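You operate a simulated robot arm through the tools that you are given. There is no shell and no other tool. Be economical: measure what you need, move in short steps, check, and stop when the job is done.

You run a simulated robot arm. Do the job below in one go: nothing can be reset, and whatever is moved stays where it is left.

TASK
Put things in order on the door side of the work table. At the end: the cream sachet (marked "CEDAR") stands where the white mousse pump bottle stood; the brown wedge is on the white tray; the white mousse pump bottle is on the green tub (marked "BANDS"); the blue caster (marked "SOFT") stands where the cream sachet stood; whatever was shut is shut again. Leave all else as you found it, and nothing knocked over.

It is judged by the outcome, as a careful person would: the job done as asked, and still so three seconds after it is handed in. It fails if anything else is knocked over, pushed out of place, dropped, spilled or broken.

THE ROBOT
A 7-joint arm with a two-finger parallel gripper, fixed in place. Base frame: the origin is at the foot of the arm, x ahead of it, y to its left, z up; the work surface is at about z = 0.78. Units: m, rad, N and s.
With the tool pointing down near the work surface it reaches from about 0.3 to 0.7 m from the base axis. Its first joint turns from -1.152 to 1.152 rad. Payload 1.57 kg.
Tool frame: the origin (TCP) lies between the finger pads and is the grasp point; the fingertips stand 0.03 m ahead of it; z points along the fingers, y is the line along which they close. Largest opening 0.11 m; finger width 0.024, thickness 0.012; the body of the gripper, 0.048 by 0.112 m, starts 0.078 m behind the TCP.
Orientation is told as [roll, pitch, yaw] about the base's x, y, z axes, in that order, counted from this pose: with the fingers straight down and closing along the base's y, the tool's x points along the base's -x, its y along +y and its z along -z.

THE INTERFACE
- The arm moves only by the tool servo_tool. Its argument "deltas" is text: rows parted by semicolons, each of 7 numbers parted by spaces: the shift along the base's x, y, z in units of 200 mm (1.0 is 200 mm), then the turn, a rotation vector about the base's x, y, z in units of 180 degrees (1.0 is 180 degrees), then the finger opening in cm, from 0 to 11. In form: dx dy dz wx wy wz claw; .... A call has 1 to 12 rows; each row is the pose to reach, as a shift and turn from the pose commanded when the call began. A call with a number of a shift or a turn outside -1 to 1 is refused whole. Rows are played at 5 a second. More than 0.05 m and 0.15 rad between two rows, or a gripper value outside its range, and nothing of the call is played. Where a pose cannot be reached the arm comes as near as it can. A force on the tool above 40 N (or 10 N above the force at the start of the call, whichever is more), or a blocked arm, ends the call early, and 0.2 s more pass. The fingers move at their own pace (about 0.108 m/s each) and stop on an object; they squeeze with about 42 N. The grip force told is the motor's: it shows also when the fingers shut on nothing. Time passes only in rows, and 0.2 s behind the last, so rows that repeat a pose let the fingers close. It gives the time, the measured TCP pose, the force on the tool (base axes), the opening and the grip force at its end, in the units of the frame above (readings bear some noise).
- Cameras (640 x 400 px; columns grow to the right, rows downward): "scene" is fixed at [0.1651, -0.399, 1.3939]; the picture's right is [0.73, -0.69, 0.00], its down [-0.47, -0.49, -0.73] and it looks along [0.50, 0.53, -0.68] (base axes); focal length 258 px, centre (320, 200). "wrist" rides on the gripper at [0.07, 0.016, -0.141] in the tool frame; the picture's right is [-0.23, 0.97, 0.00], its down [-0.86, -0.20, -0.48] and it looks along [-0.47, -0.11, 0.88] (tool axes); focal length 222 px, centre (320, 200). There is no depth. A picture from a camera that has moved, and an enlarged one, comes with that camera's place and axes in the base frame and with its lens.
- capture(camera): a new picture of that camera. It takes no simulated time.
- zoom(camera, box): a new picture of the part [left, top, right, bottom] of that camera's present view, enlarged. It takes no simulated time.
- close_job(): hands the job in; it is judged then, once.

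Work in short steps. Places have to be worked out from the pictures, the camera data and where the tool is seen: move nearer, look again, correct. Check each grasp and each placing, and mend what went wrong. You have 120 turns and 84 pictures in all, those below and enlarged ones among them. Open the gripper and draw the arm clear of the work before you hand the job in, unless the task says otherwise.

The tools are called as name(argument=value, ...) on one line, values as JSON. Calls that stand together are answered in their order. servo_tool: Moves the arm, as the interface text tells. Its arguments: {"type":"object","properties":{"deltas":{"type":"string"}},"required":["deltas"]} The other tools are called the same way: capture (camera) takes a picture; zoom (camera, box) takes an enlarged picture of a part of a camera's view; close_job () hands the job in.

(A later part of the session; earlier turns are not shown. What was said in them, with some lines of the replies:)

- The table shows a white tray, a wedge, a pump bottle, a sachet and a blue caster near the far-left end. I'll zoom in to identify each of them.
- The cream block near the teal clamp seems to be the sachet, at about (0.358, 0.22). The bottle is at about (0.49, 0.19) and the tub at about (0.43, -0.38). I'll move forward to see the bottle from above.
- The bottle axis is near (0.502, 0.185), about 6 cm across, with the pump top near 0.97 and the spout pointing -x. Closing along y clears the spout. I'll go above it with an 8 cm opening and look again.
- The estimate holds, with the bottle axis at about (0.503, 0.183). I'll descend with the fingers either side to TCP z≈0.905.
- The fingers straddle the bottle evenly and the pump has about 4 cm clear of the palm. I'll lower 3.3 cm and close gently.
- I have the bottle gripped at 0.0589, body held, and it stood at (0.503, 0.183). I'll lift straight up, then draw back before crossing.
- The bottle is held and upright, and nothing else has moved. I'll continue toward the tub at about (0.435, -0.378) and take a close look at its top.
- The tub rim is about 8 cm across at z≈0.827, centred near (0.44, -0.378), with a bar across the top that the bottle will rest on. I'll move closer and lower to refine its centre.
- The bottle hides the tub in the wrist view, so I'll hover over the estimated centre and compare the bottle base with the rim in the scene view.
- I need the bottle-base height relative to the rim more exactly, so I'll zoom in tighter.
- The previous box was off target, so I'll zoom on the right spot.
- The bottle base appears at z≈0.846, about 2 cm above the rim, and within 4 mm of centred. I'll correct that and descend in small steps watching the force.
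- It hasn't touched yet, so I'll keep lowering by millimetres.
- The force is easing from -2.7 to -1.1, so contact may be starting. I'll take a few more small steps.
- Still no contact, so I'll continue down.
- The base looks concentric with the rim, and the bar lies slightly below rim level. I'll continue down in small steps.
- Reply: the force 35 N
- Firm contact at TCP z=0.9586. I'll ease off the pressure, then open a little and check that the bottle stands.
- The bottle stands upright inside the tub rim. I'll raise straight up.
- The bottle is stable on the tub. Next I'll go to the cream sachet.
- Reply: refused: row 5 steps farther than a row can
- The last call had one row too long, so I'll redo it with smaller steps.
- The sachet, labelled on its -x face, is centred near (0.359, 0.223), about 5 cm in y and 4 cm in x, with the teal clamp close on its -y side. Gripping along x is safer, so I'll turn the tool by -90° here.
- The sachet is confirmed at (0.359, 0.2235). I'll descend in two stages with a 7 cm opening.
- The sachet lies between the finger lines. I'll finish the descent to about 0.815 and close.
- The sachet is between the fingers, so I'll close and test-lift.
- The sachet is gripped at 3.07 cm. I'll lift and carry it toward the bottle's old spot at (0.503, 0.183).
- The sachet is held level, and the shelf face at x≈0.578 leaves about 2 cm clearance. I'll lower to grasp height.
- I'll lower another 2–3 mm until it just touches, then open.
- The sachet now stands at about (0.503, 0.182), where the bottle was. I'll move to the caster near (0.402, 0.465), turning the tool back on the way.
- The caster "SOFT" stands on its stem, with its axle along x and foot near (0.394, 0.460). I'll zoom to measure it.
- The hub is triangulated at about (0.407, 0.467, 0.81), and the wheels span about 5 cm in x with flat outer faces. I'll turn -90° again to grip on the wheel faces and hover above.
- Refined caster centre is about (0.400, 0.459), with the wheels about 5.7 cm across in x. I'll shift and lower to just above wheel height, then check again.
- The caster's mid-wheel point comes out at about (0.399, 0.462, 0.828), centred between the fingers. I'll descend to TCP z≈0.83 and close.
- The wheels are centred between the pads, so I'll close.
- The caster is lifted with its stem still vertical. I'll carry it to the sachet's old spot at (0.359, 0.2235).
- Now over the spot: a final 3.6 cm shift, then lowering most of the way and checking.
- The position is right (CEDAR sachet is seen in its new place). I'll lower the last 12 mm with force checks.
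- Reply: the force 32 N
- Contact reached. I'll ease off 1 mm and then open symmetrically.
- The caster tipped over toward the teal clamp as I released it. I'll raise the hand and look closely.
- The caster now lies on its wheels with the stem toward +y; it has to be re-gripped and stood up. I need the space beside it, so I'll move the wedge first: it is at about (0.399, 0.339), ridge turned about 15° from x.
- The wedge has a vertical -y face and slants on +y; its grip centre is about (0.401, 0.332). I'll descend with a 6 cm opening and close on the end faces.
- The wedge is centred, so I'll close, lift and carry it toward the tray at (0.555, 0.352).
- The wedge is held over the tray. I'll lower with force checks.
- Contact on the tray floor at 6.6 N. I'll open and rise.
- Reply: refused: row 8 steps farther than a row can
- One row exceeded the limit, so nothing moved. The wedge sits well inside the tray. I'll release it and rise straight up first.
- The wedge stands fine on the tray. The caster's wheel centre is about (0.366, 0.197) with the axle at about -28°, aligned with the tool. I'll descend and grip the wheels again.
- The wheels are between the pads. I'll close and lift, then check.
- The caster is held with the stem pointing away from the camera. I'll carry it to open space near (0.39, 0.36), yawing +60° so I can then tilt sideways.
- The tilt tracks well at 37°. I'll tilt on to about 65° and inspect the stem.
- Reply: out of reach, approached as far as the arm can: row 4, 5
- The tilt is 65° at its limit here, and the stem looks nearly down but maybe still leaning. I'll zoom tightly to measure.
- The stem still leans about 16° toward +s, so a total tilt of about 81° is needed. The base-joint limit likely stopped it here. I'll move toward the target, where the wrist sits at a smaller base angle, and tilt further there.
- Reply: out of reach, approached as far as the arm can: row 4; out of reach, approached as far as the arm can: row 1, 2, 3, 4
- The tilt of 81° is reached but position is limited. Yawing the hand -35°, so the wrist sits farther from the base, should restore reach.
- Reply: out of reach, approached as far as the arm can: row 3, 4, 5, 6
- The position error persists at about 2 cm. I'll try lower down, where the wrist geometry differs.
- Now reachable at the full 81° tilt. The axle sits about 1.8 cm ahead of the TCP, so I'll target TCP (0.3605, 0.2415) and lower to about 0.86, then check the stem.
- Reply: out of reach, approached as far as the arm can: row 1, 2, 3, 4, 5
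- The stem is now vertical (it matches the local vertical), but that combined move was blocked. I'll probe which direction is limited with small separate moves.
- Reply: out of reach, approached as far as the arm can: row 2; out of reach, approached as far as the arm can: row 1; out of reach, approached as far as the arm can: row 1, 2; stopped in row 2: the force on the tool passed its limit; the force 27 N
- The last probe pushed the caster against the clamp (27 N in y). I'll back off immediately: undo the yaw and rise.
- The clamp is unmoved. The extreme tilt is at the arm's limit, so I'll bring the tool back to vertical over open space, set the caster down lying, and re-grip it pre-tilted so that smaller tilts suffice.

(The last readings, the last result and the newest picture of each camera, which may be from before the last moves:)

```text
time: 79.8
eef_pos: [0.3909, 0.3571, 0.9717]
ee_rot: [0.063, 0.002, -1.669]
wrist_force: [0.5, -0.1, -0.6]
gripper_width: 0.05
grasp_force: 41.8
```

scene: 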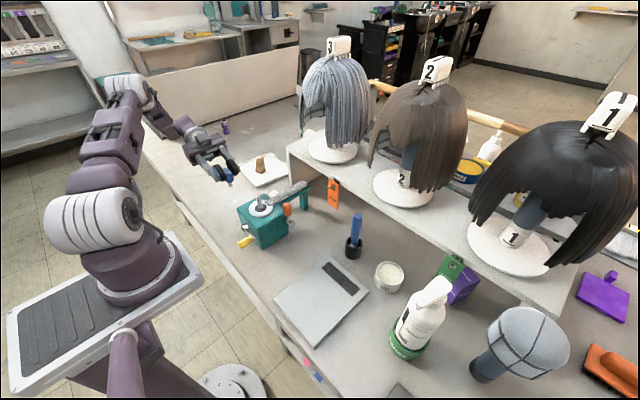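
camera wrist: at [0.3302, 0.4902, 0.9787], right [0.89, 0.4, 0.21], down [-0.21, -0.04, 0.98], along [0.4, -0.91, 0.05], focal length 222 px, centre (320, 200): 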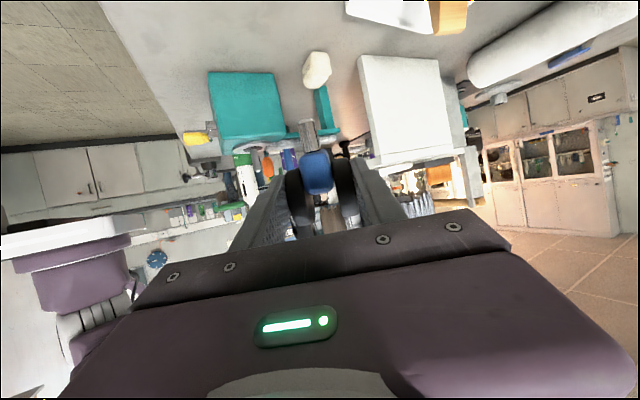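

Back to vertical. I'll correct the residual roll, yaw by +20°, and check how the stem hangs.

servo_tool(deltas="0 0 0 0.001 0.01 0.037 4.5; 0 0 0 0.0015 0.02 0.074 4.5; 0 0 0 0.0019 0.02 0.11 4.5; 0 0 -0.2 0.0019 0.02 0.11 4.5")

zoom(camera="wrist", box=[220, 80, 460, 230])

```text
time: 80.8
eef_pos: [0.3897, 0.3562, 0.9311]
ee_rot: [0.003, 0.012, -1.321]
wrist_force: [-0.3, -0.5, -0.7]
gripper_width: 0.0502
grasp_force: 42.2
```

```text
2.67 times, centred on (340, 155) of wrist
camera zoom: at [0.3886, 0.4278, 1.0746], right [1.0, 0.02, 0.0], down [0.02, -0.88, 0.47], along [0.01, -0.47, -0.88], focal length 592 px, centre (267, 320)
```

zoom: 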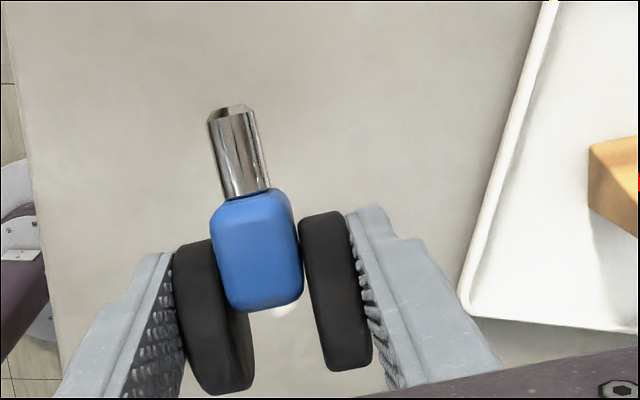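

The stem lies roughly 10° below horizontal, as when it was picked up. I'll lower it to lie on the table here.

servo_tool(deltas="0 0 -0.2 0 0 0 4.5; 0 0 -0.4 0 0 0 4.5; 0 0 -0.5 0 0 0 4.5; 0 0 -0.515 0 0 0 4.5; 0 0 -0.515 0 0 0 4.5")

servo_tool(deltas="0 0 -0.008 0 0 0 4.5; 0 0 -0.008 0 0 0 4.5")

```text
time: 82.0
eef_pos: [0.3925, 0.3567, 0.8271]
ee_rot: [0.003, 0.01, -1.322]
wrist_force: [0.3, 0.1, -0.2]
gripper_width: 0.0498
grasp_force: 42.0
```

```text
time: 82.6
eef_pos: [0.3908, 0.3568, 0.8251]
ee_rot: [0.0, 0.012, -1.319]
wrist_force: [-1.3, 0.3, 0.3]
gripper_width: 0.0498
grasp_force: 41.9
```

Just about touching, so I'll open, then tilt the hand +35° about the axle (hand moving to the -s side) and look.

servo_tool(deltas="0 0 -0.004 0 0 0 5.4; 0 0 -0.004 0 0 0 6.5; 0 0 -0.004 0 0 0 7.5; 0 0 -0.004 0 0 0 7.5; 0 0 -0.004 0.0376 0.0096 0 7.5; 0 -0.005 -0.008 0.0752 0.0192 0 7.5; 0 -0.01 -0.012 0.1128 0.0288 0 7.5; 0 -0.015 -0.018 0.1504 0.0384 0 7.5; 0 -0.015 -0.022 0.188 0.048 0 7.5; 0 -0.015 -0.022 0.188 0.048 0 7.5")

zoom(camera="scene", box=[180, 130, 276, 210])

```text
time: 84.8
eef_pos: [0.3897, 0.3528, 0.8226]
ee_rot: [0.001, 0.62, -1.318]
wrist_force: [-0.6, -0.7, 0.0]
gripper_width: 0.0751
grasp_force: 0.1
```

```text
5.00 times, centred on (228, 170) of scene
camera zoom: at [0.165, -0.399, 1.3939], right [0.73, -0.69, 0.0], down [-0.47, -0.49, -0.73], along [0.5, 0.53, -0.68], focal length 1289 px, centre (780, 350)
```

zoom: 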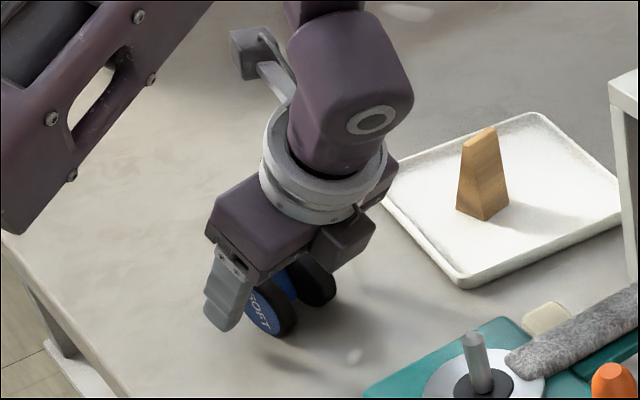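

The caster lies between the fingers with its axle about 1 cm toward -y of the TCP. I'll shift 9 mm, close, lift, and tilt back to -46°.

servo_tool(deltas="-0.005 -0.045 -0.008 0 0 0 7.5; -0.005 -0.045 -0.008 0 0 0 6; -0.005 -0.045 -0.008 0 0 0 5; -0.005 -0.045 -0.008 0 0 0 4.5; -0.005 -0.045 -0.008 0 0 0 4.5; -0.005 -0.045 0.1 0 0 0 4.5; -0.005 -0.045 0.3 0 0 0 4.5; -0.005 -0.045 0.5 0 0 0 4.5; -0.005 -0.045 0.6 0 0 0 4.5")

```text
time: 86.8
eef_pos: [0.3922, 0.3429, 0.9427]
ee_rot: [0.0, 0.619, -1.321]
wrist_force: [-0.3, 0.0, 0.2]
gripper_width: 0.0501
grasp_force: 42.5
```

The wheels are gripped again. Now I'll rotate 81° about the axle to a tool tilt of about -46°.

servo_tool(deltas="0 0 0.05 -0.0396 -0.0101 0 4.5; 0 0 0.1 -0.0793 -0.0202 0 4.5; 0 0 0.1 -0.1189 -0.0303 0 4.5; 0 0 0.1 -0.1585 -0.0404 0 4.5; 0 0 0.1 -0.1982 -0.0505 0 4.5; 0 0 0.1 -0.2378 -0.0605 0 4.5; 0 0 0.1 -0.2775 -0.0706 0 4.5; 0 0 0.1 -0.3171 -0.0807 0 4.5; 0 0 0.1 -0.3567 -0.0908 0 4.5; 0 0 0.1 -0.3964 -0.1009 0 4.5; 0 0 0.1 -0.436 -0.111 0 4.5; 0 0 0.1 -0.436 -0.111 0 4.5")

zoom(camera="scene", box=[190, 120, 254, 180])

```text
time: 89.4
eef_pos: [0.3904, 0.3443, 0.9626]
ee_rot: [-0.001, -0.795, -1.321]
wrist_force: [0.1, -0.5, -1.5]
gripper_width: 0.05
grasp_force: 41.9
```

```text
6.67 times, centred on (222, 150) of scene
camera zoom: at [0.1651, -0.399, 1.3939], right [0.73, -0.69, 0.0], down [-0.47, -0.49, -0.73], along [0.5, 0.53, -0.68], focal length 1719 px, centre (973, 533)
```

zoom: 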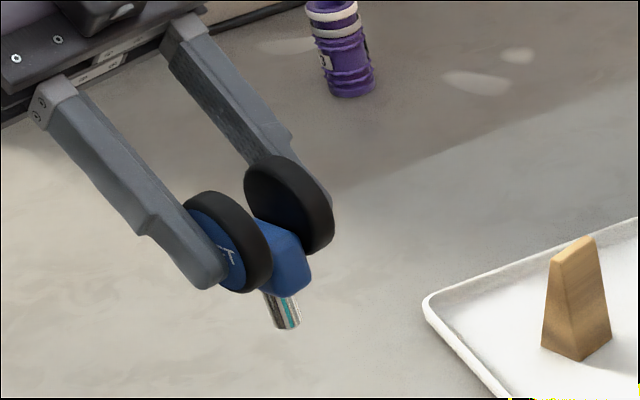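

The stem is close to vertical, maybe 4° short. One tight zoom to measure it.

zoom(camera="scene", box=[208, 161, 224, 171])

```text
16.00 times, centred on (216, 166) of scene
camera zoom: at [0.1651, -0.399, 1.3939], right [0.73, -0.69, 0.0], down [-0.47, -0.49, -0.73], along [0.5, 0.53, -0.68], focal length 4126 px, centre (1984, 744)
```

zoom: 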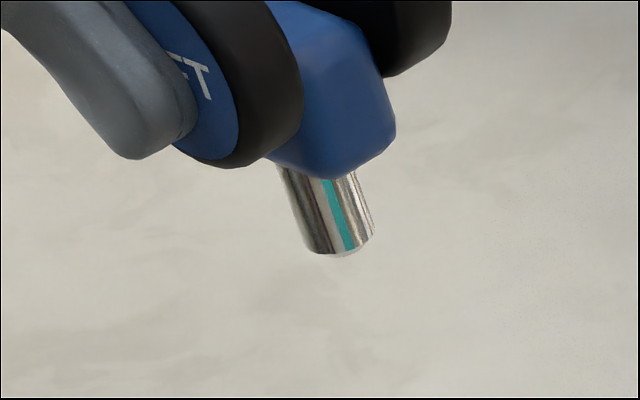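

The stem matches the local vertical (18.3° vs 18.4° expected). The axle and foot are about 2.7 cm toward -y from the TCP. I'll carry it to TCP (0.362, 0.2505), a little above the table.

servo_tool(deltas="-0.05 -0.15 0 0 0 0 4.5; -0.1 -0.33 0 0 0 0 4.5; -0.142 -0.47 0 0 0 0 4.5; -0.142 -0.47 -0.2 0 0 0 4.5; -0.142 -0.47 -0.4 0 0 0 4.5; -0.142 -0.47 -0.5 0 0 0 4.5; -0.142 -0.47 -0.5 0 0 0 4.5")

zoom(camera="scene", box=[205, 175, 269, 225])

```text
time: 91.0
eef_pos: [0.362, 0.2497, 0.8633]
ee_rot: [-0.001, -0.792, -1.322]
wrist_force: [0.2, 0.2, -0.3]
gripper_width: 0.0505
grasp_force: 41.8
```

```text
8.00 times, centred on (237, 200) of scene
camera zoom: at [0.1651, -0.399, 1.3939], right [0.73, -0.69, 0.0], down [-0.47, -0.49, -0.73], along [0.5, 0.53, -0.68], focal length 2063 px, centre (984, 200)
```

zoom: 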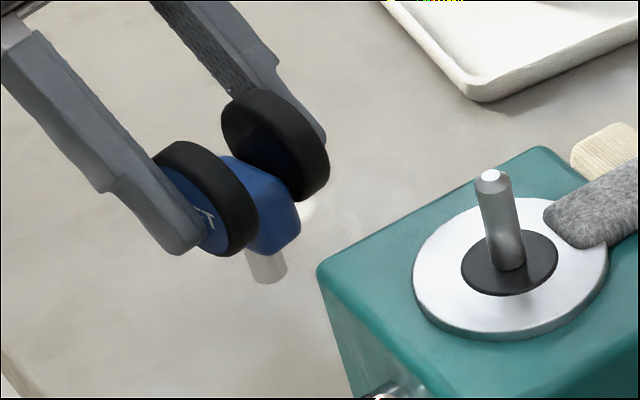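

The foot projects to about (0.3585, 0.224), exactly the sachet's old spot. I'll lower with fine steps until first contact.

servo_tool(deltas="0 0 -0.04 0 0 0 4.5; 0 0 -0.08 0 0 0 4.5; 0 0 -0.08 0 0 0 4.5")

servo_tool(deltas="0 0 -0.005 0 0 0 4.5; 0 0 -0.01 0 0 0 4.5; 0 0 -0.01 0 0 0 4.5")

```text
time: 91.8
eef_pos: [0.362, 0.2506, 0.847]
ee_rot: [0.0, -0.796, -1.319]
wrist_force: [0.3, -0.4, -1.6]
gripper_width: 0.0503
grasp_force: 42.4
```

```text
time: 92.6
eef_pos: [0.3633, 0.2495, 0.8447]
ee_rot: [0.002, -0.792, -1.321]
wrist_force: [0.7, 3.5, 32.4]
gripper_width: 0.0504
grasp_force: 41.8
```

Contact came at about 0.846 and it is stiff. I'll back off in half-millimetre steps until the load is nearly gone.

servo_tool(deltas="0 0 0.003 0 0 0 4.5; 0 0 0.003 0 0 0 4.5")

servo_tool(deltas="0 0 0.002 0 0 0 4.5; 0 0 0.002 0 0 0 4.5")

```text
time: 93.2
eef_pos: [0.3617, 0.25, 0.8453]
ee_rot: [0.002, -0.795, -1.323]
wrist_force: [2.9, 4.0, 30.5]
gripper_width: 0.0502
grasp_force: 42.3
```

```text
time: 93.8
eef_pos: [0.3606, 0.2496, 0.8449]
ee_rot: [0.0, -0.794, -1.322]
wrist_force: [7.2, 3.1, 21.8]
gripper_width: 0.0501
grasp_force: 41.9
```

servo_tool(deltas="0 0 0.002 0 0 0 4.5; 0 0 0.002 0 0 0 4.5")

servo_tool(deltas="0 0 0.002 0 0 0 4.5; 0 0 0.002 0 0 0 4.5")

```text
time: 94.4
eef_pos: [0.3604, 0.2504, 0.8444]
ee_rot: [-0.002, -0.795, -1.319]
wrist_force: [5.1, 0.1, 15.7]
gripper_width: 0.0504
grasp_force: 42.2
```

```text
time: 95.0
eef_pos: [0.3612, 0.249, 0.8451]
ee_rot: [-0.004, -0.793, -1.32]
wrist_force: [0.3, -1.2, 0.8]
gripper_width: 0.0504
grasp_force: 42.0
```

The load is now about 1 N. I'll check the stem is still vertical before release.

zoom(camera="scene", box=[221, 192, 245, 216])

```text
16.00 times, centred on (233, 204) of scene
camera zoom: at [0.165, -0.399, 1.3939], right [0.73, -0.69, 0.0], down [-0.47, -0.49, -0.73], along [0.5, 0.53, -0.68], focal length 4126 px, centre (1712, 136)
```

zoom: 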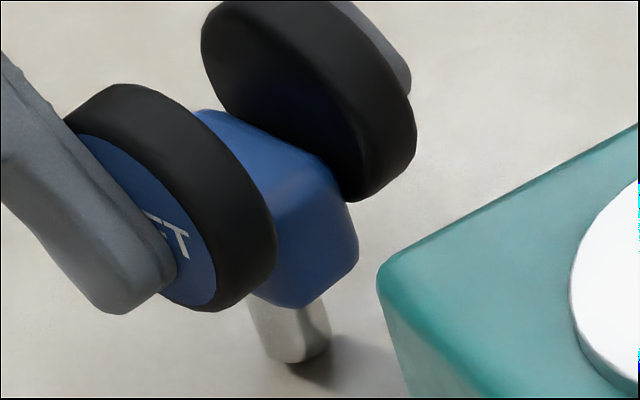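

The stem looks vertical within a few degrees and seated on the table. I'll open gradually.

servo_tool(deltas="0 0 0 0 0 0 5.2; 0 0 0 0 0 0 5.6; 0 0 0 0 0 0 6.2; 0 0 0 0 0 0 7; 0 0 0 0 0 0 8; 0 0 0 0 0 0 8")

zoom(camera="scene", box=[195, 165, 275, 225])

```text
time: 96.4
eef_pos: [0.3611, 0.2498, 0.8464]
ee_rot: [0.001, -0.793, -1.32]
wrist_force: [0.0, 0.5, -0.5]
gripper_width: 0.0801
grasp_force: 0.0
```

```text
6.67 times, centred on (235, 195) of scene
camera zoom: at [0.1651, -0.399, 1.3939], right [0.73, -0.69, 0.0], down [-0.47, -0.49, -0.73], along [0.5, 0.53, -0.68], focal length 1719 px, centre (887, 233)
```

zoom: 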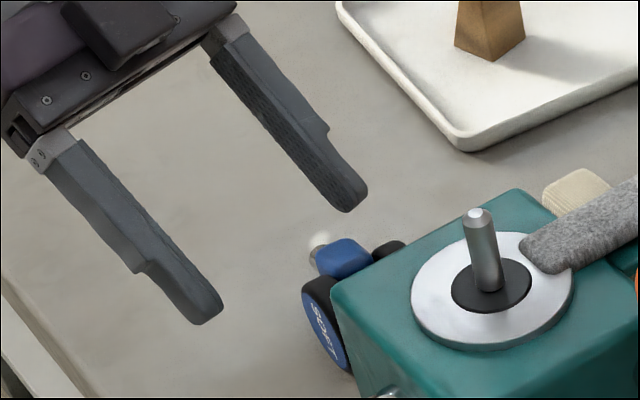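

The caster toppled again: my pressing on the foot evidently rotates it in the grip. Next time I must release with no load at all. I'll retreat first along the tool axis and untilt.

servo_tool(deltas="-0.035 0.138 0.14 0 0 0 8.5; -0.07 0.276 0.28 0 0 0 8.5; -0.1 0.41 0.42 0 0 0 8.5; -0.1 0.41 0.6 0 0 0 8.5")

servo_tool(deltas="0 0 0 0.0408 0.0104 0 8.5; 0 0 0 0.0815 0.0208 0 8.5; 0 0 0 0.1223 0.0312 0 8.5; 0 0 0 0.1631 0.0415 0 8.5; 0 0 0 0.2038 0.0519 0 8.5; 0 0 0 0.2446 0.0623 0 8.5; 0 0 0 0.2446 0.0623 0 8.5")

```text
time: 97.4
eef_pos: [0.3415, 0.3317, 0.9661]
ee_rot: [0.0, -0.79, -1.324]
wrist_force: [0.2, 0.2, -1.0]
gripper_width: 0.0848
grasp_force: 0.1
```

```text
time: 99.0
eef_pos: [0.3404, 0.3321, 0.9661]
ee_rot: [0.001, 0.002, -1.321]
wrist_force: [0.1, -0.3, 0.7]
gripper_width: 0.0849
grasp_force: 0.1
```

Vertical again. I'll move above the estimated caster position (0.386, 0.200) and use one picture to locate it precisely.

servo_tool(deltas="0.06 -0.17 0 0 0 -0.02 8.5; 0.12 -0.36 0 0 0 -0.04 8.5; 0.18 -0.54 0 0 0 -0.05 8.5; 0.228 -0.66 0 0 0 -0.05 8.5; 0.228 -0.66 -0.1 0 0 -0.05 8.5; 0.228 -0.66 -0.1 0 0 -0.05 8.5")

zoom(camera="wrist", box=[220, 80, 460, 230])

```text
time: 100.4
eef_pos: [0.387, 0.2012, 0.9459]
ee_rot: [-0.001, 0.0, -1.477]
wrist_force: [0.6, -0.7, -0.4]
gripper_width: 0.0848
grasp_force: 0.0
```

```text
2.67 times, centred on (340, 155) of wrist
camera zoom: at [0.3974, 0.2734, 1.0879], right [0.99, -0.14, 0.0], down [-0.12, -0.87, 0.48], along [-0.06, -0.47, -0.88], focal length 592 px, centre (267, 320)
```

zoom: 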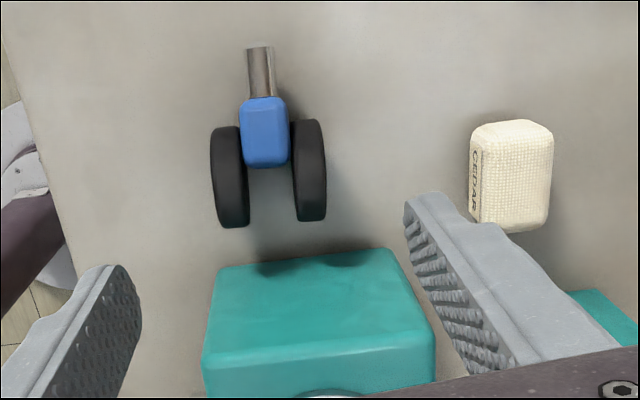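

The caster is centred at (0.388, 0.199) with its axle about -3° from x. I'll align the yaw, descend, grip and lift.

servo_tool(deltas="0.005 -0.011 -0.1 0 0 -0.042 8; 0.005 -0.011 -0.3 0 0 -0.042 8; 0.005 -0.011 -0.5 0 0 -0.042 8; 0.005 -0.011 -0.61 0 0 -0.042 8; 0.005 -0.011 -0.61 0 0 -0.042 8; 0.005 -0.011 -0.61 0 0 -0.042 6.5; 0.005 -0.011 -0.61 0 0 -0.042 5; 0.005 -0.011 -0.61 0 0 -0.042 4.5; 0.005 -0.011 -0.61 0 0 -0.042 4.5")

servo_tool(deltas="0 0 0.1 0 0 0 4.5; 0 0 0.3 0 0 0 4.5; 0 0 0.5 0 0 0 4.5; 0 0.15 0.5 0 0 0.03 4.5; 0 0.3 0.5 0 0 0.06 4.5; 0 0.45 0.5 0 0 0.09 4.5; 0 0.6 0.5 0 0 0.092 4.5; 0 0.78 0.5 0 0 0.092 4.5; 0 0.78 0.5 0 0 0.092 4.5")

```text
time: 102.4
eef_pos: [0.3901, 0.1974, 0.8249]
ee_rot: [0.0, -0.001, -1.609]
wrist_force: [0.4, -0.4, 0.3]
gripper_width: 0.05
grasp_force: 41.7
```

```text
time: 104.4
eef_pos: [0.387, 0.3526, 0.9244]
ee_rot: [0.002, 0.0, -1.321]
wrist_force: [-0.2, -0.7, 0.0]
gripper_width: 0.0498
grasp_force: 41.9
```

I'm holding it over open space. I'll lower to the grasp height and let it rest lying.

servo_tool(deltas="0 0 -0.2 0 0 0 4.5; 0 0 -0.4 0 0 0 4.5; 0 0 -0.49 0 0 0 4.5; 0 0 -0.495 0 0 0 4.5; 0 0 -0.497 0 0 0 4.5")

servo_tool(deltas="0 0 0 0 0 0 5.3; 0 0 0 0 0 0 6; 0 0 0 0 0 0 7; 0 0 0 0 0 0 7; 0 0 0 0 0 0 7")

```text
time: 105.6
eef_pos: [0.3873, 0.3539, 0.8241]
ee_rot: [0.0, 0.001, -1.321]
wrist_force: [-0.4, 0.6, 2.1]
gripper_width: 0.0496
grasp_force: 41.8
```

```text
time: 106.8
eef_pos: [0.3874, 0.353, 0.8244]
ee_rot: [0.001, 0.001, -1.321]
wrist_force: [-0.2, 0.7, 0.3]
gripper_width: 0.0699
grasp_force: 0.1
```

Released and settled. I'll tilt the hand +35° around it, close, and lift.

servo_tool(deltas="0 0 0 0.0376 0.0096 0 7; 0 0 -0.005 0.0752 0.0192 0 7; 0 0 -0.01 0.1128 0.0288 0 7; 0 -0.01 -0.015 0.1504 0.0384 0 7; 0 -0.01 -0.02 0.188 0.048 0 7; 0 -0.01 -0.02 0.188 0.048 0 7; 0 -0.01 -0.02 0.188 0.048 6; 0 -0.01 -0.02 0.188 0.048 5; 0 -0.01 -0.02 0.188 0.048 4.5; 0 -0.01 -0.02 0.188 0.048 4.5")

servo_tool(deltas="0 0 0.1 0 0 0 4.5; 0 0 0.3 0 0 0 4.5; 0 0 0.5 0 0 0 4.5; 0 0 0.7 0 0 0 4.5; 0 0 0.7 0 0 0 4.5")

```text
refused: a row must be a list of 7 entries
```

```text
time: 108.0
eef_pos: [0.3876, 0.3568, 0.9636]
ee_rot: [0.0, 0.001, -1.322]
wrist_force: [0.3, -0.1, -0.6]
gripper_width: 0.0499
grasp_force: 42.2
```

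The tilt call was malformed and refused, and the lift then gripped the caster vertically near the fingertips. I'll set it down gently again.

servo_tool(deltas="0 0 -0.2 0 0 0 4.5; 0 0 -0.4 0 0 0 4.5; 0 0 -0.57 0 0 0 4.5; 0 0 -0.58 0 0 0 4.5")

servo_tool(deltas="0 0 -0.01 0 0 0 4.5; 0 0 -0.01 0 0 0 4.5")

servo_tool(deltas="0 0 -0.01 0 0 0 4.5; 0 0 -0.01 0 0 0 4.5")

```text
time: 109.0
eef_pos: [0.3884, 0.3556, 0.8488]
ee_rot: [0.001, 0.0, -1.322]
wrist_force: [-0.2, 1.0, -1.0]
gripper_width: 0.0498
grasp_force: 41.9
```

```text
time: 109.6
eef_pos: [0.3888, 0.3541, 0.8463]
ee_rot: [0.002, 0.0, -1.32]
wrist_force: [-0.2, -0.7, -0.2]
gripper_width: 0.0503
grasp_force: 42.8
```

```text
time: 110.2
eef_pos: [0.3886, 0.3546, 0.8447]
ee_rot: [0.001, -0.001, -1.322]
wrist_force: [0.1, -0.9, -0.1]
gripper_width: 0.0501
grasp_force: 41.9
```

servo_tool(deltas="0 0 -0.01 0 0 0 4.5; 0 0 -0.015 0 0 0 4.5; 0 0 -0.015 0 0 0 4.5")

servo_tool(deltas="0 0 -0.008 0 0 0 4.5; 0 0 -0.008 0 0 0 4.5")

servo_tool(deltas="0 0 -0.008 0 0 0 4.5; 0 0 -0.008 0 0 0 4.5")

```text
time: 111.0
eef_pos: [0.3883, 0.3536, 0.8418]
ee_rot: [0.0, 0.0, -1.321]
wrist_force: [0.3, 0.2, 0.1]
gripper_width: 0.0501
grasp_force: 41.7
```

```text
time: 111.6
eef_pos: [0.3886, 0.3542, 0.8412]
ee_rot: [0.0, 0.0, -1.319]
wrist_force: [0.3, 0.3, -0.9]
gripper_width: 0.0503
grasp_force: 41.4
```

```text
time: 112.2
eef_pos: [0.388, 0.3535, 0.8399]
ee_rot: [0.0, -0.002, -1.322]
wrist_force: [0.1, 0.4, -0.8]
gripper_width: 0.0501
grasp_force: 42.2
```

Still no contact. Continuing down in small steps.

servo_tool(deltas="0 0 -0.008 0 0 0 4.5; 0 0 -0.016 0 0 0 4.5; 0 0 -0.016 0 0 0 4.5")

servo_tool(deltas="0 0 -0.008 0 0 0 4.5; 0 0 -0.01 0 0 0 4.5")

servo_tool(deltas="0 0 -0.008 0 0 0 4.5; 0 0 -0.01 0 0 0 4.5")

```text
time: 113.0
eef_pos: [0.389, 0.3528, 0.8356]
ee_rot: [-0.001, 0.001, -1.323]
wrist_force: [0.1, -0.3, -1.0]
gripper_width: 0.0501
grasp_force: 42.0
```

```text
time: 113.6
eef_pos: [0.3882, 0.352, 0.8343]
ee_rot: [0.001, 0.001, -1.32]
wrist_force: [-0.4, 0.0, -0.4]
gripper_width: 0.0501
grasp_force: 41.7
```

```text
time: 114.2
eef_pos: [0.3877, 0.3523, 0.8314]
ee_rot: [0.0, -0.001, -1.321]
wrist_force: [1.1, 0.9, 0.6]
gripper_width: 0.05
grasp_force: 42.0
```

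servo_tool(deltas="0 0 -0.006 0 0 0 4.5; 0 0 -0.006 0 0 0 4.5")

servo_tool(deltas="0 0 -0.006 0 0 0 4.5; 0 0 -0.006 0 0 0 4.5")

```text
time: 114.8
eef_pos: [0.3867, 0.3534, 0.8308]
ee_rot: [0.003, 0.0, -1.32]
wrist_force: [-4.5, -6.4, 27.0]
gripper_width: 0.05
grasp_force: 41.8
```

```text
time: 115.4
eef_pos: [0.3876, 0.3543, 0.829]
ee_rot: [0.001, 0.001, -1.32]
wrist_force: [-5.0, -3.5, 33.4]
gripper_width: 0.05
grasp_force: 41.8
```

Contact at 0.831. I'll ease off and open; the caster lies at the same xy.

servo_tool(deltas="0 0 0.008 0 0 0 4.5; 0 0 0.008 0 0 0 5.3; 0 0 0.008 0 0 0 6; 0 0 0.008 0 0 0 7; 0 0 0.008 0 0 0 7.5; 0 0 0.008 0 0 0 7.5; 0 0 0.008 0 0 0 7.5")

servo_tool(deltas="0 0 -0.01 0.0376 0.0096 0 7.5; 0 0 -0.02 0.0752 0.0192 0 7.5; 0 0 -0.03 0.1128 0.0288 0 7.5; 0 -0.01 -0.04 0.1504 0.0384 0 7.5; 0 -0.01 -0.05 0.188 0.048 0 7.5; 0 -0.01 -0.05 0.188 0.048 0 7.5")

```text
time: 117.0
eef_pos: [0.3884, 0.3534, 0.8305]
ee_rot: [0.0, 0.001, -1.322]
wrist_force: [0.8, 0.2, -0.2]
gripper_width: 0.0748
grasp_force: 0.1
```

```text
time: 118.4
eef_pos: [0.3885, 0.3505, 0.8211]
ee_rot: [0.001, 0.611, -1.321]
wrist_force: [-0.5, -0.1, 0.5]
gripper_width: 0.0749
grasp_force: 0.1
```

Tilted in place. Closing and lifting.

servo_tool(deltas="0 -0.01 0 0 0 0 7; 0 -0.01 0 0 0 0 6; 0 -0.01 0 0 0 0 5; 0 -0.01 0 0 0 0 4.5; 0 -0.01 0 0 0 0 4.5; 0 -0.01 0 0 0 0 4.5")

servo_tool(deltas="0 0 0.1 0 0 0 4.5; 0 0 0.3 0 0 0 4.5; 0 0 0.5 0 0 0 4.5; 0 0 0.7 0 0 0 4.5; 0 0 0.7 0 0 0 4.5")

```text
time: 119.8
eef_pos: [0.3879, 0.3499, 0.8207]
ee_rot: [-0.001, 0.608, -1.32]
wrist_force: [-0.6, -0.6, 1.0]
gripper_width: 0.0503
grasp_force: 42.1
```

```text
time: 121.0
eef_pos: [0.3904, 0.3503, 0.9606]
ee_rot: [-0.001, 0.609, -1.321]
wrist_force: [0.7, 0.4, -1.0]
gripper_width: 0.0501
grasp_force: 41.8
```

Now I'll rotate the 81° about the axle again.

servo_tool(deltas="0 0 0 -0.0396 -0.0101 0 4.5; 0 0 0 -0.0793 -0.0202 0 4.5; 0 0 0 -0.1189 -0.0303 0 4.5; 0 0 0 -0.1585 -0.0404 0 4.5; 0 0 0 -0.1982 -0.0505 0 4.5; 0 0 0 -0.2378 -0.0605 0 4.5; 0 0 0 -0.2775 -0.0706 0 4.5; 0 0 0 -0.3171 -0.0807 0 4.5; 0 0 0 -0.3567 -0.0908 0 4.5; 0 0 0 -0.3964 -0.1009 0 4.5; 0 0 0 -0.436 -0.111 0 4.5; 0 0 0 -0.436 -0.111 0 4.5")

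servo_tool(deltas="-0.05 -0.15 0 0 0 0 4.5; -0.1 -0.33 0 0 0 0 4.5; -0.142 -0.5 0 0 0 0 4.5; -0.142 -0.5 -0.2 0 0 0 4.5; -0.142 -0.5 -0.35 0 0 0 4.5; -0.142 -0.5 -0.45 0 0 0 4.5; -0.142 -0.5 -0.45 0 0 0 4.5")

```text
time: 123.6
eef_pos: [0.3879, 0.3508, 0.961]
ee_rot: [0.0, -0.805, -1.322]
wrist_force: [-0.5, 0.3, -0.9]
gripper_width: 0.0502
grasp_force: 42.0
```

```text
time: 125.2
eef_pos: [0.3602, 0.2471, 0.8685]
ee_rot: [-0.001, -0.804, -1.321]
wrist_force: [0.4, 0.6, -0.8]
gripper_width: 0.0501
grasp_force: 42.2
```

I'm at the spot with the stem down. I'll lower slightly to 0.860 and spend the last picture on checking verticality and foot height.

servo_tool(deltas="0 -0.015 -0.02 0 0 0 4.5; 0 -0.015 -0.042 0 0 0 4.5; 0 -0.015 -0.042 0 0 0 4.5")

zoom(camera="scene", box=[216, 188, 248, 214])

```text
time: 126.0
eef_pos: [0.3591, 0.2467, 0.8625]
ee_rot: [0.0, -0.804, -1.32]
wrist_force: [0.0, 0.8, -1.0]
gripper_width: 0.0503
grasp_force: 42.4
```

```text
15.38 times, centred on (232, 201) of scene
camera zoom: at [0.1651, -0.399, 1.3939], right [0.73, -0.69, 0.0], down [-0.47, -0.49, -0.73], along [0.5, 0.53, -0.68], focal length 3967 px, centre (1674, 185)
```

zoom: 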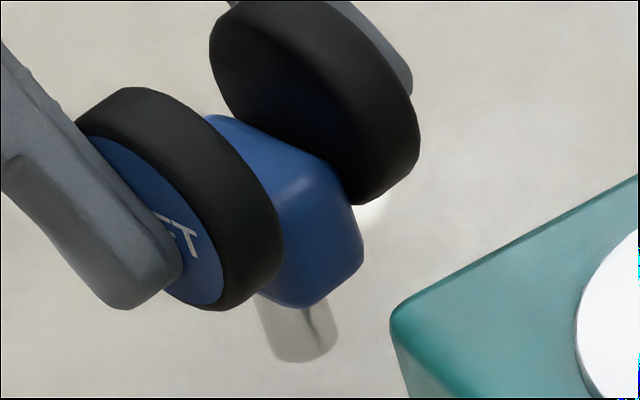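

The grip geometry matches last time and the foot is over (0.358, 0.225). The stem is slightly over-rotated (about 2°), so I'll take out 1.5° and lower to just above the expected contact at 0.8465.

servo_tool(deltas="0 0 -0.02 0.0081 0.0021 0 4.5; 0 0 -0.05 0.0081 0.0021 0 4.5; 0 0 -0.065 0.0081 0.0021 0 4.5; 0 0 -0.065 0.0081 0.0021 0 4.5; 0 0 -0.065 0.0081 0.0021 0 4.5")

servo_tool(deltas="0 0 -0.002 0 0 0 4.5; 0 0 -0.002 0 0 0 4.5")

servo_tool(deltas="0 0 -0.002 0 0 0 4.5; 0 0 -0.002 0 0 0 4.5")

```text
time: 127.2
eef_pos: [0.3599, 0.2464, 0.8494]
ee_rot: [-0.002, -0.777, -1.322]
wrist_force: [-0.2, -0.4, -1.1]
gripper_width: 0.0504
grasp_force: 42.1
```

```text
time: 127.8
eef_pos: [0.3603, 0.2468, 0.8487]
ee_rot: [-0.002, -0.778, -1.322]
wrist_force: [0.1, 0.1, -0.1]
gripper_width: 0.0502
grasp_force: 41.4
```

```text
time: 128.4
eef_pos: [0.3598, 0.246, 0.8492]
ee_rot: [-0.002, -0.778, -1.322]
wrist_force: [0.0, 0.4, -0.6]
gripper_width: 0.0502
grasp_force: 42.0
```

Still free. Continuing in 0.4 mm steps.

servo_tool(deltas="0 0 -0.002 0 0 0 4.5; 0 0 -0.002 0 0 0 4.5")

servo_tool(deltas="0 0 -0.002 0 0 0 4.5; 0 0 -0.002 0 0 0 4.5")

```text
time: 129.0
eef_pos: [0.359, 0.247, 0.8474]
ee_rot: [-0.001, -0.777, -1.322]
wrist_force: [0.5, -0.1, 0.2]
gripper_width: 0.0502
grasp_force: 41.2
```

```text
time: 129.6
eef_pos: [0.3594, 0.2459, 0.8481]
ee_rot: [-0.001, -0.779, -1.32]
wrist_force: [-0.2, 0.4, -0.7]
gripper_width: 0.0504
grasp_force: 42.2
```

servo_tool(deltas="0 0 -0.002 0 0 0 4.5; 0 0 -0.002 0 0 0 4.5")

servo_tool(deltas="0 0 -0.002 0 0 0 4.5; 0 0 -0.002 0 0 0 4.5")

```text
time: 130.2
eef_pos: [0.361, 0.2469, 0.8468]
ee_rot: [-0.003, -0.778, -1.321]
wrist_force: [-0.3, -0.5, -0.1]
gripper_width: 0.05
grasp_force: 41.0
```

```text
time: 130.8
eef_pos: [0.3594, 0.2469, 0.8459]
ee_rot: [-0.001, -0.779, -1.321]
wrist_force: [-0.3, -0.2, -0.3]
gripper_width: 0.0501
grasp_force: 41.7
```

servo_tool(deltas="0 0 -0.002 0 0 0 4.5; 0 0 -0.002 0 0 0 4.5")

servo_tool(deltas="0 0 -0.002 0 0 0 4.5; 0 0 -0.002 0 0 0 4.5")

servo_tool(deltas="0 0 -0.002 0 0 0 4.5; 0 0 -0.002 0 0 0 4.5")

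```text
time: 131.4
eef_pos: [0.3601, 0.2464, 0.8473]
ee_rot: [0.0, -0.778, -1.32]
wrist_force: [0.2, -0.7, 3.0]
gripper_width: 0.0503
grasp_force: 41.8
```

```text
time: 132.0
eef_pos: [0.3593, 0.2464, 0.8462]
ee_rot: [0.001, -0.777, -1.321]
wrist_force: [-3.4, 2.7, 13.5]
gripper_width: 0.0501
grasp_force: 42.1
```

```text
time: 132.6
eef_pos: [0.3592, 0.2464, 0.8457]
ee_rot: [0.0, -0.777, -1.322]
wrist_force: [-2.2, -1.1, 21.3]
gripper_width: 0.0502
grasp_force: 42.1
```

Contact found. I'll back up 0.9 mm to near zero load.

servo_tool(deltas="0 0 0.0045 0 0 0 4.5; 0 0 0.0045 0 0 0 4.5")

```text
time: 133.2
eef_pos: [0.3589, 0.2458, 0.8466]
ee_rot: [-0.001, -0.778, -1.321]
wrist_force: [0.8, -2.1, 11.3]
gripper_width: 0.0504
grasp_force: 42.2
```

servo_tool(deltas="0 0 0.002 0 0 0 4.5; 0 0 0.002 0 0 0 4.5")

```text
time: 133.8
eef_pos: [0.3605, 0.2462, 0.8466]
ee_rot: [-0.002, -0.777, -1.32]
wrist_force: [-0.6, -2.3, 5.5]
gripper_width: 0.0501
grasp_force: 41.8
```

servo_tool(deltas="0 0 0.002 0 0 0 4.5; 0 0 0.002 0 0 0 4.5")

```text
time: 134.4
eef_pos: [0.361, 0.2471, 0.8461]
ee_rot: [-0.001, -0.776, -1.319]
wrist_force: [-0.5, -0.3, -0.6]
gripper_width: 0.0505
grasp_force: 41.9
```

Load is zero now. I'll open very gradually.

servo_tool(deltas="0 0 0 0 0 0 5.1; 0 0 0 0 0 0 5.2; 0 0 0 0 0 0 5.3; 0 0 0 0 0 0 5.5; 0 0 0 0 0 0 5.8; 0 0 0 0 0 0 6.2; 0 0 0 0 0 0 6.8; 0 0 0 0 0 0 7.5; 0 0 0 0 0 0 8; 0 0 0 0 0 0 8")

```text
time: 136.6
eef_pos: [0.3599, 0.2478, 0.8467]
ee_rot: [-0.001, -0.778, -1.321]
wrist_force: [0.4, 0.3, -0.3]
gripper_width: 0.0798
grasp_force: 0.0
```

No pictures remain, so I'll check by touch: slowly close to see if the wheels are still at standing position (width would stop at 0.050).

servo_tool(deltas="0 0 0 0 0 0 7; 0 0 0 0 0 0 6.2; 0 0 0 0 0 0 5.6; 0 0 0 0 0 0 5.3; 0 0 0 0 0 0 5.1; 0 0 0 0 0 0 4.9; 0 0 0 0 0 0 4.9")

```text
time: 138.2
eef_pos: [0.3611, 0.2471, 0.8467]
ee_rot: [-0.002, -0.778, -1.32]
wrist_force: [-0.2, 0.0, 0.5]
gripper_width: 0.0502
grasp_force: 41.9
```

Width stops at 0.0502 with full grip force, so the caster is still there, standing. I'll open gently again and withdraw along the tool axis.

servo_tool(deltas="0 0 0 0 0 0 5.1; 0 0 0 0 0 0 5.2; 0 0 0 0 0 0 5.3; 0 0 0 0 0 0 5.5; 0 0 0 0 0 0 5.8; 0 0 0 0 0 0 6.2; 0 0 0 0 0 0 6.8; 0 0 0 0 0 0 7.5; 0 0 0 0 0 0 8; 0 0 0 0 0 0 8.5; 0 0 0 0 0 0 8.5")

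servo_tool(deltas="-0.015 0.06 0.06 0 0 0 8.5; -0.035 0.138 0.14 0 0 0 8.5; -0.06 0.24 0.25 0 0 0 8.5; -0.085 0.34 0.36 0 0 0 8.5; -0.1 0.41 0.5 0 0 0 8.5; -0.1 0.41 0.7 0 0 0 8.5")

servo_tool(deltas="0 0 0.05 0.0408 0.0104 0 8.5; 0 0.05 0.1 0.0815 0.0208 0 8.5; 0 0.1 0.15 0.1223 0.0312 0 8.5; 0 0.1 0.2 0.1631 0.0415 0 8.5; 0 0.1 0.2 0.2038 0.0519 0 8.5; 0 0.1 0.2 0.24 0.0611 0 8.5; 0 0.1 0.2 0.24 0.0611 0 8.5")

```text
time: 140.6
eef_pos: [0.3598, 0.2469, 0.8481]
ee_rot: [-0.002, -0.779, -1.32]
wrist_force: [0.0, 0.0, 0.5]
gripper_width: 0.0848
grasp_force: 0.1
```

```text
time: 142.0
eef_pos: [0.3398, 0.3292, 0.9887]
ee_rot: [-0.002, -0.78, -1.317]
wrist_force: [0.3, 0.0, 0.4]
gripper_width: 0.0852
grasp_force: 0.0
```

```text
time: 143.6
eef_pos: [0.3384, 0.3481, 1.0264]
ee_rot: [0.0, 0.002, -1.32]
wrist_force: [-0.1, 0.4, 0.9]
gripper_width: 0.0849
grasp_force: 0.1
```

The arm is clear, with no contact forces during withdrawal, and everything is placed, so I'll hand in.

close_job()

```text
The job is handed in.
```

I handed the job in with all four items placed, but I could not look at the blue caster after its final release because I had used up my pictures.

- **Mousse bottle:** it stands on the green "BANDS" tub.
- **"CEDAR" sachet:** it stands where the bottle stood.
- **Brown wedge:** it stands on the white tray.
- **"SOFT" caster:** it toppled twice while I was placing it, so I re-gripped it and set it upright again on the sachet's old spot. I then closed the fingers on it, and they met its wheels at the expected height and width, so it was standing at that point. I opened the gripper and withdrew after that, and felt no contact.
- **Teal clamp:** I pushed the caster against it once, at about 27 N. A picture taken afterwards showed the clamp had not moved.
- **Shut things:** I opened nothing, so nothing needed shutting again.
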